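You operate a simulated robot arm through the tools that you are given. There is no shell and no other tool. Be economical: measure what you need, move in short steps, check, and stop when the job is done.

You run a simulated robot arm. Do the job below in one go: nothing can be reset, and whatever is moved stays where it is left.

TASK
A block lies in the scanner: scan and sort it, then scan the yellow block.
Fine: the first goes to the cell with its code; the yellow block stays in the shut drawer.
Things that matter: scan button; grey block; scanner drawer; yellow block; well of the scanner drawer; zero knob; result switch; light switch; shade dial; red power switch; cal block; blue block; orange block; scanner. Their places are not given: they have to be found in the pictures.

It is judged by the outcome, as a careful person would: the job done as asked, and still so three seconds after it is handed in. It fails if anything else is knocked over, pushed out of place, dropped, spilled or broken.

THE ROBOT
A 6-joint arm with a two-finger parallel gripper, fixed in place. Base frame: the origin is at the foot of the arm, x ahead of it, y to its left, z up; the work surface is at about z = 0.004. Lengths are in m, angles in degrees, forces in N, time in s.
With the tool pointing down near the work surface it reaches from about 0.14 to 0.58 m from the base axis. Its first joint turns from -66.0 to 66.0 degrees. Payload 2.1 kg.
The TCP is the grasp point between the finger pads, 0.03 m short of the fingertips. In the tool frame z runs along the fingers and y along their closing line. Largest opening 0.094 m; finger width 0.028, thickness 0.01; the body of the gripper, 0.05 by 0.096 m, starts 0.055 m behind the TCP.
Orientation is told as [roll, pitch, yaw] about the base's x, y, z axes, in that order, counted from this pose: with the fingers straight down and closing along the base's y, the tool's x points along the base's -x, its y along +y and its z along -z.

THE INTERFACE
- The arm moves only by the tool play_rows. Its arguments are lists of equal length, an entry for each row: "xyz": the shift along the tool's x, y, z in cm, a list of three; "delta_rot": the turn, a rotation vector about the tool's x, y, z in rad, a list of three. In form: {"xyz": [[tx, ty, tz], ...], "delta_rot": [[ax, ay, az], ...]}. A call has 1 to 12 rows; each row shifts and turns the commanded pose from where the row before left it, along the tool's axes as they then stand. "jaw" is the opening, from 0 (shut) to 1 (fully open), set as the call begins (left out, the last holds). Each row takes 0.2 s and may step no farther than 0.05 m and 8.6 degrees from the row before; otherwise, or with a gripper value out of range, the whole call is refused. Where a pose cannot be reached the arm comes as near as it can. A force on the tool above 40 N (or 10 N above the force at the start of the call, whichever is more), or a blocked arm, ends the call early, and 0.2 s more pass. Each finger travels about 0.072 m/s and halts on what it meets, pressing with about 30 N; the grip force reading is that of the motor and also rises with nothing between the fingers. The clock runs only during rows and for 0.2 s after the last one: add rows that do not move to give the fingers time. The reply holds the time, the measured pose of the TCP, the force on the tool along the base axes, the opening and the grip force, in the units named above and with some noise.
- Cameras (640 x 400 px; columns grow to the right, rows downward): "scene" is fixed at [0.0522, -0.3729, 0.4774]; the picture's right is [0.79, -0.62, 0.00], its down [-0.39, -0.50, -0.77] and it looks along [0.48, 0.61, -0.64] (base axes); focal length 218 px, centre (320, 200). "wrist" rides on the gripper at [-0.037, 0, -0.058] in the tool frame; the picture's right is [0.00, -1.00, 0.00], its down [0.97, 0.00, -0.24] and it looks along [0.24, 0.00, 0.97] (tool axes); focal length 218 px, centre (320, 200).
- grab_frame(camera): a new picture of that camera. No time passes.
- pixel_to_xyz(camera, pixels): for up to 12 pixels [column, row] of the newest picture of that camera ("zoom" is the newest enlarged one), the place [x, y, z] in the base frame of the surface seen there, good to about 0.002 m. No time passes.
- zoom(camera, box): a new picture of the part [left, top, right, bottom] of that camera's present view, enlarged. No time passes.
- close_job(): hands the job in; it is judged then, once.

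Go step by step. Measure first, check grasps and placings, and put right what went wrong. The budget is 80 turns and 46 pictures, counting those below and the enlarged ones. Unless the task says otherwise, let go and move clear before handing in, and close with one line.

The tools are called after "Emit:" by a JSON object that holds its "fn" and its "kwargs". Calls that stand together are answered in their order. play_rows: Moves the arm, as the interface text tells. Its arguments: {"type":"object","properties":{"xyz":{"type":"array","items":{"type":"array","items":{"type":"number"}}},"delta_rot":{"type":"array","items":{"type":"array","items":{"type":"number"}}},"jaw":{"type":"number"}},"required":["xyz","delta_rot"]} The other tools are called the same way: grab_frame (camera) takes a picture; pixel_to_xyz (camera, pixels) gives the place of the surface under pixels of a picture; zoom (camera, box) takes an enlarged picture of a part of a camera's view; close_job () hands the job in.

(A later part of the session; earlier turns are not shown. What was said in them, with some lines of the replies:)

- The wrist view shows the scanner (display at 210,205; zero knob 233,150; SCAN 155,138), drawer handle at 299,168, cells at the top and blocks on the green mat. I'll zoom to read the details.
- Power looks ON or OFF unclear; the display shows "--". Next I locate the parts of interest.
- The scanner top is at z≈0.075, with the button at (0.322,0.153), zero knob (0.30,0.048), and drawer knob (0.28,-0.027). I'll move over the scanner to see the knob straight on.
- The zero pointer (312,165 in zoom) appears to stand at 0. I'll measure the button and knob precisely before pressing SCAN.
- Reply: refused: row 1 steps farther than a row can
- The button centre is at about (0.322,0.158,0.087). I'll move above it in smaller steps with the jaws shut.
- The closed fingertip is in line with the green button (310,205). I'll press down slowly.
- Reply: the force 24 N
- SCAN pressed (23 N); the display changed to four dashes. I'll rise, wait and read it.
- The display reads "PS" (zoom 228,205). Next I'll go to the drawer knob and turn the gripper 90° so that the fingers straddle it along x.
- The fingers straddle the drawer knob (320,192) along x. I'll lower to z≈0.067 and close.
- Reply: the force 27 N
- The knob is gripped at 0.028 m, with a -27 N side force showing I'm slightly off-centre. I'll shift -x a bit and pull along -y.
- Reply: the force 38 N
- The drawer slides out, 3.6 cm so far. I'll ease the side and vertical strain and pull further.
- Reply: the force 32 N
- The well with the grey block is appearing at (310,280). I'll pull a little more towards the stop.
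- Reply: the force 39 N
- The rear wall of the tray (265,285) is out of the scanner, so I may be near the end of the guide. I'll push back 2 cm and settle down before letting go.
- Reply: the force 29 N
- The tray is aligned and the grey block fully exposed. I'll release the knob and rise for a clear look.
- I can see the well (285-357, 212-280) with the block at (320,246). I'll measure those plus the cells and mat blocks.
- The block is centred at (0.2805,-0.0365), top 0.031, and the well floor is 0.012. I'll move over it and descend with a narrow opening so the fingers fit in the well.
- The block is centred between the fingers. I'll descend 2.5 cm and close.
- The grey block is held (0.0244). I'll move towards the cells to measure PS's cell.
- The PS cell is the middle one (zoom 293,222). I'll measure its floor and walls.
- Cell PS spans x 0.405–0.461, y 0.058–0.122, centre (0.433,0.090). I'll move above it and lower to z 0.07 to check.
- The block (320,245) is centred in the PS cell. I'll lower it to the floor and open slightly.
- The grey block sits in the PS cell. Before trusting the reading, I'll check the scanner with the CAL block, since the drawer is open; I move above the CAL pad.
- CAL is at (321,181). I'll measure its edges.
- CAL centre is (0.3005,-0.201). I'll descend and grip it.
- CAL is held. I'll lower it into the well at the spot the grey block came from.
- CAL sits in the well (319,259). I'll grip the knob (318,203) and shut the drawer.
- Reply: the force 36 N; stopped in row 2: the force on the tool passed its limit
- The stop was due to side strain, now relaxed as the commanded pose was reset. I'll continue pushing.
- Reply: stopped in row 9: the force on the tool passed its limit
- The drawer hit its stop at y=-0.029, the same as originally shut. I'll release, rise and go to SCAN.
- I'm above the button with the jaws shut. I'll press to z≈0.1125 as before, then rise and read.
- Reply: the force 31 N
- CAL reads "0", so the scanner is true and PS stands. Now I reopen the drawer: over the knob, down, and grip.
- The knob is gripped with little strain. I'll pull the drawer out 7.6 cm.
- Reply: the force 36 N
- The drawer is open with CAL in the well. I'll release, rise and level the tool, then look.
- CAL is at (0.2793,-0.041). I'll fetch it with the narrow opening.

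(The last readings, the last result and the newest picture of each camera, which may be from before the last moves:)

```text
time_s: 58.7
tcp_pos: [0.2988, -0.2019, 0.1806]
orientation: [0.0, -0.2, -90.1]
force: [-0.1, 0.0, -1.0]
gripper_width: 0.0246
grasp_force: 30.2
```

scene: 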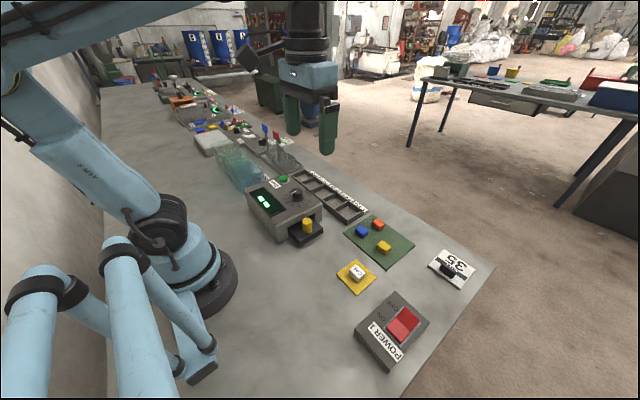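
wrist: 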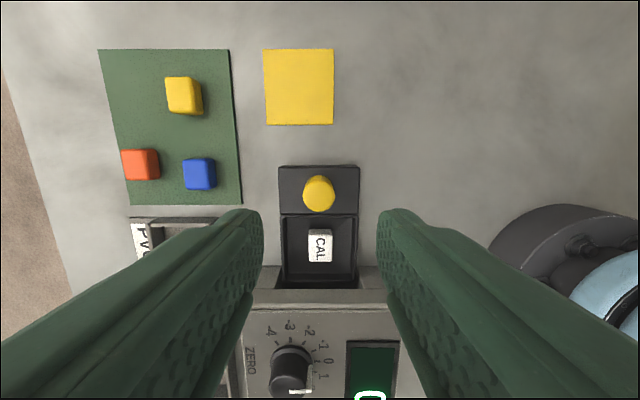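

CAL is held over its pad. I'll correct by 2 mm and set it down.

Emit:
{"fn": "play_rows", "kwargs": {"xyz": [[-0.25, 0.15, 4.5], [0, 0, 4.5], [0, 0, 3.5], [0, 0, 1.3], [0, 0, 0.4], [0, 0, 0]], "delta_rot": [[0, 0, 0], [0, 0, 0], [0, 0, 0], [0, 0, 0], [0, 0, 0], [0, 0, 0]]}}

```text
time_s: 60.1
tcp_pos: [0.3008, -0.2068, 0.0383]
orientation: [0.0, -0.3, -90.1]
force: [-0.1, 1.0, -0.4]
gripper_width: 0.0249
grasp_force: 30.5
```

It is nearly on the pad. I'll lower 1.5 mm more, open, rise and look.

Emit:
{"fn": "play_rows", "kwargs": {"xyz": [[0.2, 0, 0.15], [0, 0, 0]], "delta_rot": [[0, 0, 0], [0, 0, 0]]}}

Emit:
{"fn": "play_rows", "kwargs": {"xyz": [[0, 0, 0], [0, 0, 0], [0, 0, -1], [0, 0, -4], [0, 0, -4.5], [0, 0, -4.5], [0, 3, 0], [0, 3, 0], [0, 0, 0]], "delta_rot": [[0, 0, 0], [0, 0, 0], [0, 0, 0], [0, 0, 0], [0, 0, 0], [0, 0, 0], [0, 0, 0], [0, 0, 0], [0, 0, 0]], "jaw": 0.45}}

Emit:
{"fn": "grab_frame", "kwargs": {"camera": "wrist"}}

Emit:
{"fn": "pixel_to_xyz", "kwargs": {"camera": "wrist", "pixels": [[250, 185], [430, 175]]}}

```text
time_s: 60.7
tcp_pos: [0.3008, -0.2066, 0.0375]
orientation: [0.0, -0.3, -90.1]
force: [-0.2, -3.8, 19.0]
gripper_width: 0.0247
grasp_force: 30.0
```

```text
time_s: 62.7
tcp_pos: [0.3598, -0.2056, 0.1766]
orientation: [0.0, -0.2, -90.1]
force: [-0.5, 0.0, 0.2]
gripper_width: 0.0422
grasp_force: 0.1
```

```text
13 pictures are left
```

wrist: 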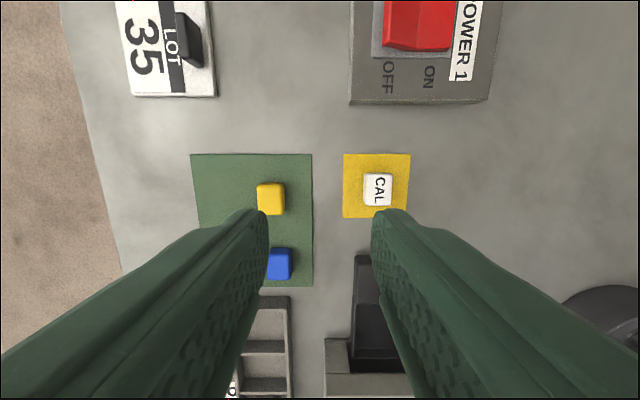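

```text
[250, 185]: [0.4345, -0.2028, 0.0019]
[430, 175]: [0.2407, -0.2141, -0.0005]
```

CAL (377,188) is back in the middle of its pad. Now I measure the yellow block at (270,198).

Emit:
{"fn": "pixel_to_xyz", "kwargs": {"camera": "wrist", "pixels": [[270, 197], [260, 187], [281, 210], [280, 187], [260, 212], [377, 188]]}}

Emit:
{"fn": "zoom", "kwargs": {"camera": "wrist", "box": [190, 140, 430, 290]}}

```text
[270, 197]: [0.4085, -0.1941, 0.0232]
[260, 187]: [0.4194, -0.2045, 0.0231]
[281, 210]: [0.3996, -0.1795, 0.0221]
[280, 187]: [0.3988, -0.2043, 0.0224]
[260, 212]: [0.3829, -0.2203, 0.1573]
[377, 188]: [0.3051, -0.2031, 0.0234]
```

```text
2.67 times, centred on (310, 215) of wrist
```

zoom: 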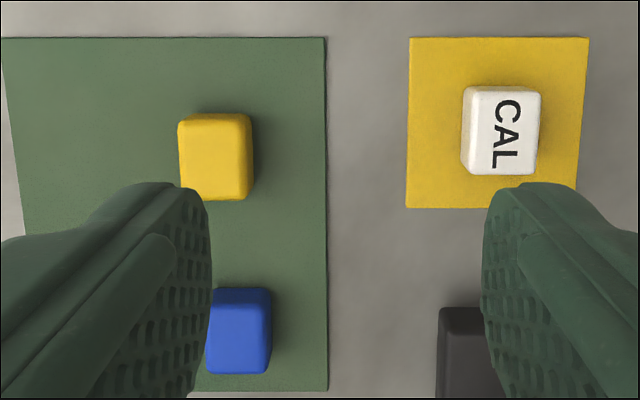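

Yellow's centre is (0.409,-0.192), square to the tool. I'll move above it and descend.

Emit:
{"fn": "play_rows", "kwargs": {"xyz": [[0.7, 2.5, 0], [0.65, 2.4, 0], [0, 0, 4.5], [0, 0, 4.5], [0, 0, 0], [0, 0, 0]], "delta_rot": [[0, 0, 0], [0, 0, 0], [0, 0, 0], [0, 0, 0], [0, 0, 0], [0, 0, 0]]}}

Emit:
{"fn": "grab_frame", "kwargs": {"camera": "wrist"}}

```text
time_s: 64.1
tcp_pos: [0.4056, -0.1913, 0.088]
orientation: [0.1, -0.2, -90.2]
force: [-0.1, -0.3, 0.1]
gripper_width: 0.0423
grasp_force: 0.0
```

```text
11 pictures are left
```

wrist: 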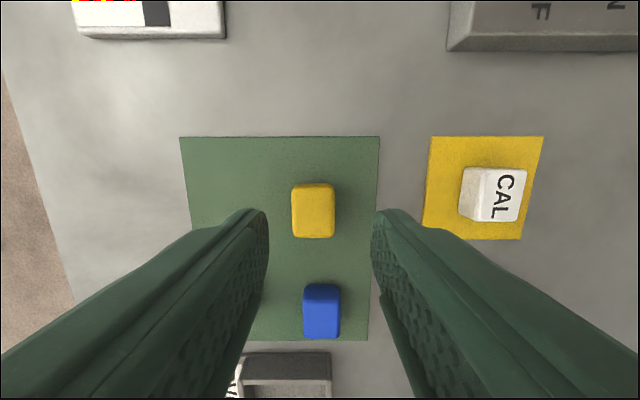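

The yellow block (313,210) is about 2.5 mm to +x of centre, so I correct, descend and grip.

Emit:
{"fn": "play_rows", "kwargs": {"xyz": [[0, 0.25, 2.5], [0, 0, 2], [0, 0, 0.6], [0, 0, 0]], "delta_rot": [[0, 0, 0], [0, 0, 0], [0, 0, 0], [0, 0, 0]]}}

Emit:
{"fn": "play_rows", "kwargs": {"xyz": [[0, 0, 0], [0, 0, 0], [0, 0, 0]], "delta_rot": [[0, 0, 0], [0, 0, 0], [0, 0, 0]], "jaw": 0}}

Emit:
{"fn": "play_rows", "kwargs": {"xyz": [[0, 0, -1], [0, 0, -4], [0, 0, -4.5], [0, 0, -4.5], [3.8, -3.2, 0], [3.8, -3.2, 0], [3.8, -3.2, 0], [3.6, -3.3, 0], [0, 0, 0]], "delta_rot": [[0, 0, 0], [0, 0, 0], [0, 0, 0], [0, 0, 0], [0, 0, 0], [0, 0, 0], [0, 0, 0], [0, 0, 0], [0, 0, 0]]}}

Emit:
{"fn": "grab_frame", "kwargs": {"camera": "wrist"}}

```text
time_s: 65.1
tcp_pos: [0.4127, -0.1918, 0.0359]
orientation: [0.0, -0.2, -90.1]
force: [-0.3, 0.0, 0.0]
gripper_width: 0.0423
grasp_force: 0.0
```

```text
time_s: 65.9
tcp_pos: [0.4123, -0.1923, 0.0364]
orientation: [0.0, -0.2, -90.1]
force: [-0.8, 0.8, 0.2]
gripper_width: 0.0243
grasp_force: 30.5
```

```text
time_s: 67.9
tcp_pos: [0.2898, -0.0391, 0.177]
orientation: [0.1, -0.2, -90.1]
force: [0.9, -0.5, 0.1]
gripper_width: 0.0244
grasp_force: 29.8
```

```text
10 pictures are left
```

wrist: 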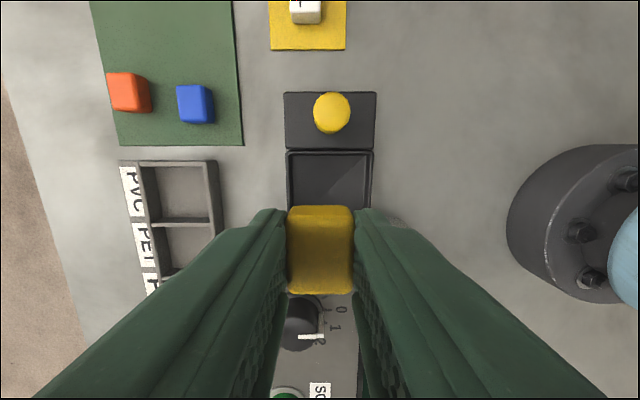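

Yellow is held (0.0244); the TCP is 1 cm too far in +x. I'll correct, descend part way, and check pose.

Emit:
{"fn": "play_rows", "kwargs": {"xyz": [[0, -0.95, 2], [0, 0, 4.5], [0, 0, 2], [0, 0, 0]], "delta_rot": [[0, 0, 0], [0, 0, 0], [0, 0, 0], [0, 0, 0]]}}

```text
time_s: 68.9
tcp_pos: [0.2765, -0.042, 0.0918]
orientation: [0.0, -0.1, -90.1]
force: [0.2, -0.3, 0.2]
gripper_width: 0.0244
grasp_force: 30.1
```

I'm at (0.2765,-0.042); a 3 mm correction, then down to z 0.045.

Emit:
{"fn": "play_rows", "kwargs": {"xyz": [[0.25, 0.3, 2], [0, 0, 2], [0, 0, 0.7], [0, 0, 0]], "delta_rot": [[0, 0, 0], [0, 0, 0], [0, 0, 0], [0, 0, 0]]}}

```text
time_s: 69.9
tcp_pos: [0.2796, -0.0366, 0.044]
orientation: [0.0, -0.1, -90.0]
force: [-0.2, -0.8, 15.5]
gripper_width: 0.0242
grasp_force: 29.5
```

Contact with the well floor (15 N) at the centre of the well. I'll release and rise, then move over the knob.

Emit:
{"fn": "play_rows", "kwargs": {"xyz": [[0, 0, 0], [0, 0, 0], [0, 0, -1.5], [0, 0, -3], [0, 0, -4.5], [0, 0, -3], [-3.5, 0, 0], [-3.4, 0, 0], [0, 0, 0]], "delta_rot": [[0, 0, 0], [0, 0, 0], [0, 0, 0], [0, 0, 0], [0, 0, 0], [0, 0, 0], [0, 0, 0], [0, 0, 0], [0, 0, 0]], "jaw": 0.36}}

Emit:
{"fn": "grab_frame", "kwargs": {"camera": "wrist"}}

```text
time_s: 71.9
tcp_pos: [0.278, -0.111, 0.167]
orientation: [0.0, -0.2, -90.0]
force: [0.7, -0.1, -0.2]
gripper_width: 0.0337
grasp_force: 0.1
```

```text
9 pictures are left
```

wrist: 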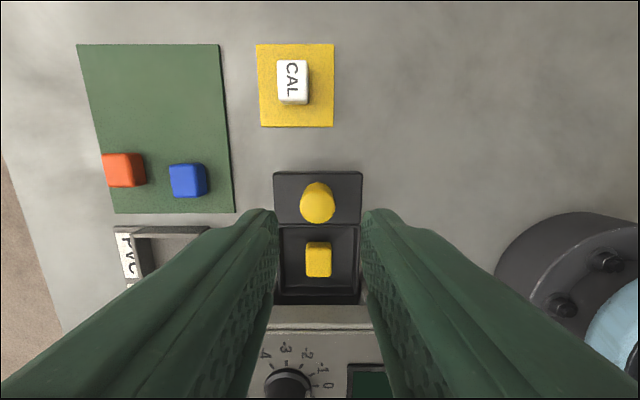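

Yellow is in the well (318,259) and CAL is on its pad. I'll grip the knob and shut the drawer.

Emit:
{"fn": "play_rows", "kwargs": {"xyz": [[0.4, 0.1, 3], [0, 0, 4], [0, 0, 3.1], [0, 0, 0]], "delta_rot": [[0, 0, 0], [0, 0, 0], [0, 0, 0], [0, 0, 0]], "jaw": 0.5}}

Emit:
{"fn": "play_rows", "kwargs": {"xyz": [[0, 0, 0], [0, 0, 0], [0, 0, 0]], "delta_rot": [[0, 0, 0], [0, 0, 0], [0, 0, 0]], "jaw": 0.25}}

Emit:
{"fn": "play_rows", "kwargs": {"xyz": [[1, 0, 0], [1, 0, 0], [1, 0, 0], [1, 0, 0], [1, 0, 0], [1, 0, 0], [1, 0, 0], [0.4, 0, 0], [0.3, 0, 0], [0.2, 0, 0], [0, 0, 0]], "delta_rot": [[0, 0, 0], [0, 0, 0], [0, 0, 0], [0, 0, 0], [0, 0, 0], [0, 0, 0], [0, 0, 0], [0, 0, 0], [0, 0, 0], [0, 0, 0], [0, 0, 0]]}}

```text
time_s: 72.9
tcp_pos: [0.279, -0.1055, 0.0641]
orientation: [0.1, -0.2, -90.1]
force: [-0.6, 0.1, -1.4]
gripper_width: 0.0468
grasp_force: 0.0
```

```text
time_s: 73.7
tcp_pos: [0.2809, -0.1052, 0.0644]
orientation: [0.1, -0.3, -90.2]
force: [6.1, -0.5, -19.2]
gripper_width: 0.0283
grasp_force: 44.9
```

```text
time_s: 75.5
tcp_pos: [0.2793, -0.0281, 0.0608]
orientation: [0.4, -0.1, -90.0]
force: [4.2, 1.1, -5.9]
gripper_width: 0.0279
grasp_force: 45.2
stopped in row 9: the force on the tool passed its limit (the readings are from after the stop); the commanded pose is now the measured one
```

The drawer hit its stop. I'll release, rise and go above SCAN.

Emit:
{"fn": "play_rows", "kwargs": {"xyz": [[0, 0, 0], [0, 0, 0], [0, 0, -4], [0, 0, -4], [0, 0, -4.5], [3.7, 0.85, 0], [3.7, 0.85, 0], [3.7, 0.85, 0], [3.7, 0.85, 0], [3.8, 0.8, 0], [0, 0, 0]], "delta_rot": [[0, 0, 0], [0, 0, 0], [0, 0, 0], [0, 0, 0], [0, 0, 0], [0, 0, 0], [0, 0, 0], [0, 0, 0], [0, 0, 0], [0, 0, 0], [0, 0, 0]], "jaw": 0.5}}

Emit:
{"fn": "play_rows", "kwargs": {"xyz": [[0, 0, 2], [0, 0, 2], [0, 0, 0], [0, 0, 0]], "delta_rot": [[0, 0, 0], [0, 0, 0], [0, 0, 0], [0, 0, 0]], "jaw": 0}}

Emit:
{"fn": "zoom", "kwargs": {"camera": "scene", "box": [230, 150, 350, 250]}}

```text
time_s: 77.9
tcp_pos: [0.3238, 0.1564, 0.1863]
orientation: [0.4, -0.2, -90.0]
force: [0.1, -0.5, 0.0]
gripper_width: 0.0471
grasp_force: 0.0
```

```text
time_s: 78.9
tcp_pos: [0.3207, 0.1568, 0.148]
orientation: [0.4, -0.2, -90.0]
force: [0.1, 0.8, -1.1]
gripper_width: 0.0
grasp_force: 29.3
```

```text
4.00 times, centred on (290, 200) of scene
```

zoom: 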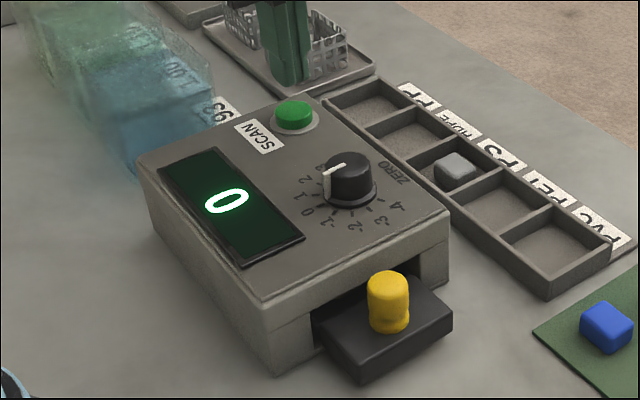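

The drawer is shut as at the start. I'll press SCAN and rise to read.

Emit:
{"fn": "play_rows", "kwargs": {"xyz": [[0, 0, 2.7], [0, 0, 0.3], [0, 0, 0.2], [0, 0, 0.2], [0, 0, 0.2], [0, 0, 0]], "delta_rot": [[0, 0, 0], [0, 0, 0], [0, 0, 0], [0, 0, 0], [0, 0, 0], [0, 0, 0]]}}

Emit:
{"fn": "play_rows", "kwargs": {"xyz": [[0, 0, -3], [0, 0, -4], [0, 0, -3], [0, 0, 0], [0, 0, 0], [0, 0, 0]], "delta_rot": [[0, 0, 0], [0, 0, 0], [0, 0, 0], [0, 0, 0], [0, 0, 0], [0, 0, 0]]}}

Emit:
{"fn": "zoom", "kwargs": {"camera": "scene", "box": [230, 150, 430, 280]}}

```text
time_s: 80.2
tcp_pos: [0.322, 0.1573, 0.1134]
orientation: [0.3, -0.2, -90.0]
force: [-2.1, -1.2, 15.8]
gripper_width: 0.0001
grasp_force: 30.2
stopped in row 6: the force on the tool passed its limit (the readings are from after the stop); the commanded pose is now the measured one
```

```text
time_s: 81.6
tcp_pos: [0.324, 0.1604, 0.2132]
orientation: [0.2, -0.2, -90.1]
force: [0.5, -0.2, 0.3]
gripper_width: 0.0
grasp_force: 29.9
```

```text
3.08 times, centred on (330, 215) of scene
```

zoom: 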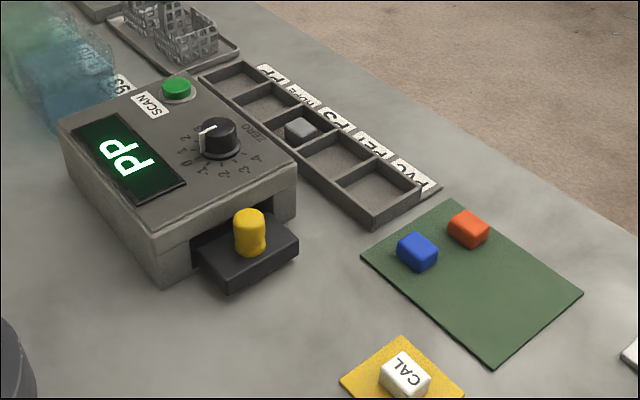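

The display now reads "PP" for the yellow block, which is in the shut drawer. The grey block is in PS, CAL is on its pad, and the arm is clear, so I hand in.

Emit:
{"fn": "close_job", "kwargs": {}}

```text
The job is handed in.
```

The grey block scanned as PS and is in the PS cell. The yellow block scanned as PP and is in the shut drawer. I also ran the CAL block through the scanner as a check: it read 0, and it is back on its pad.
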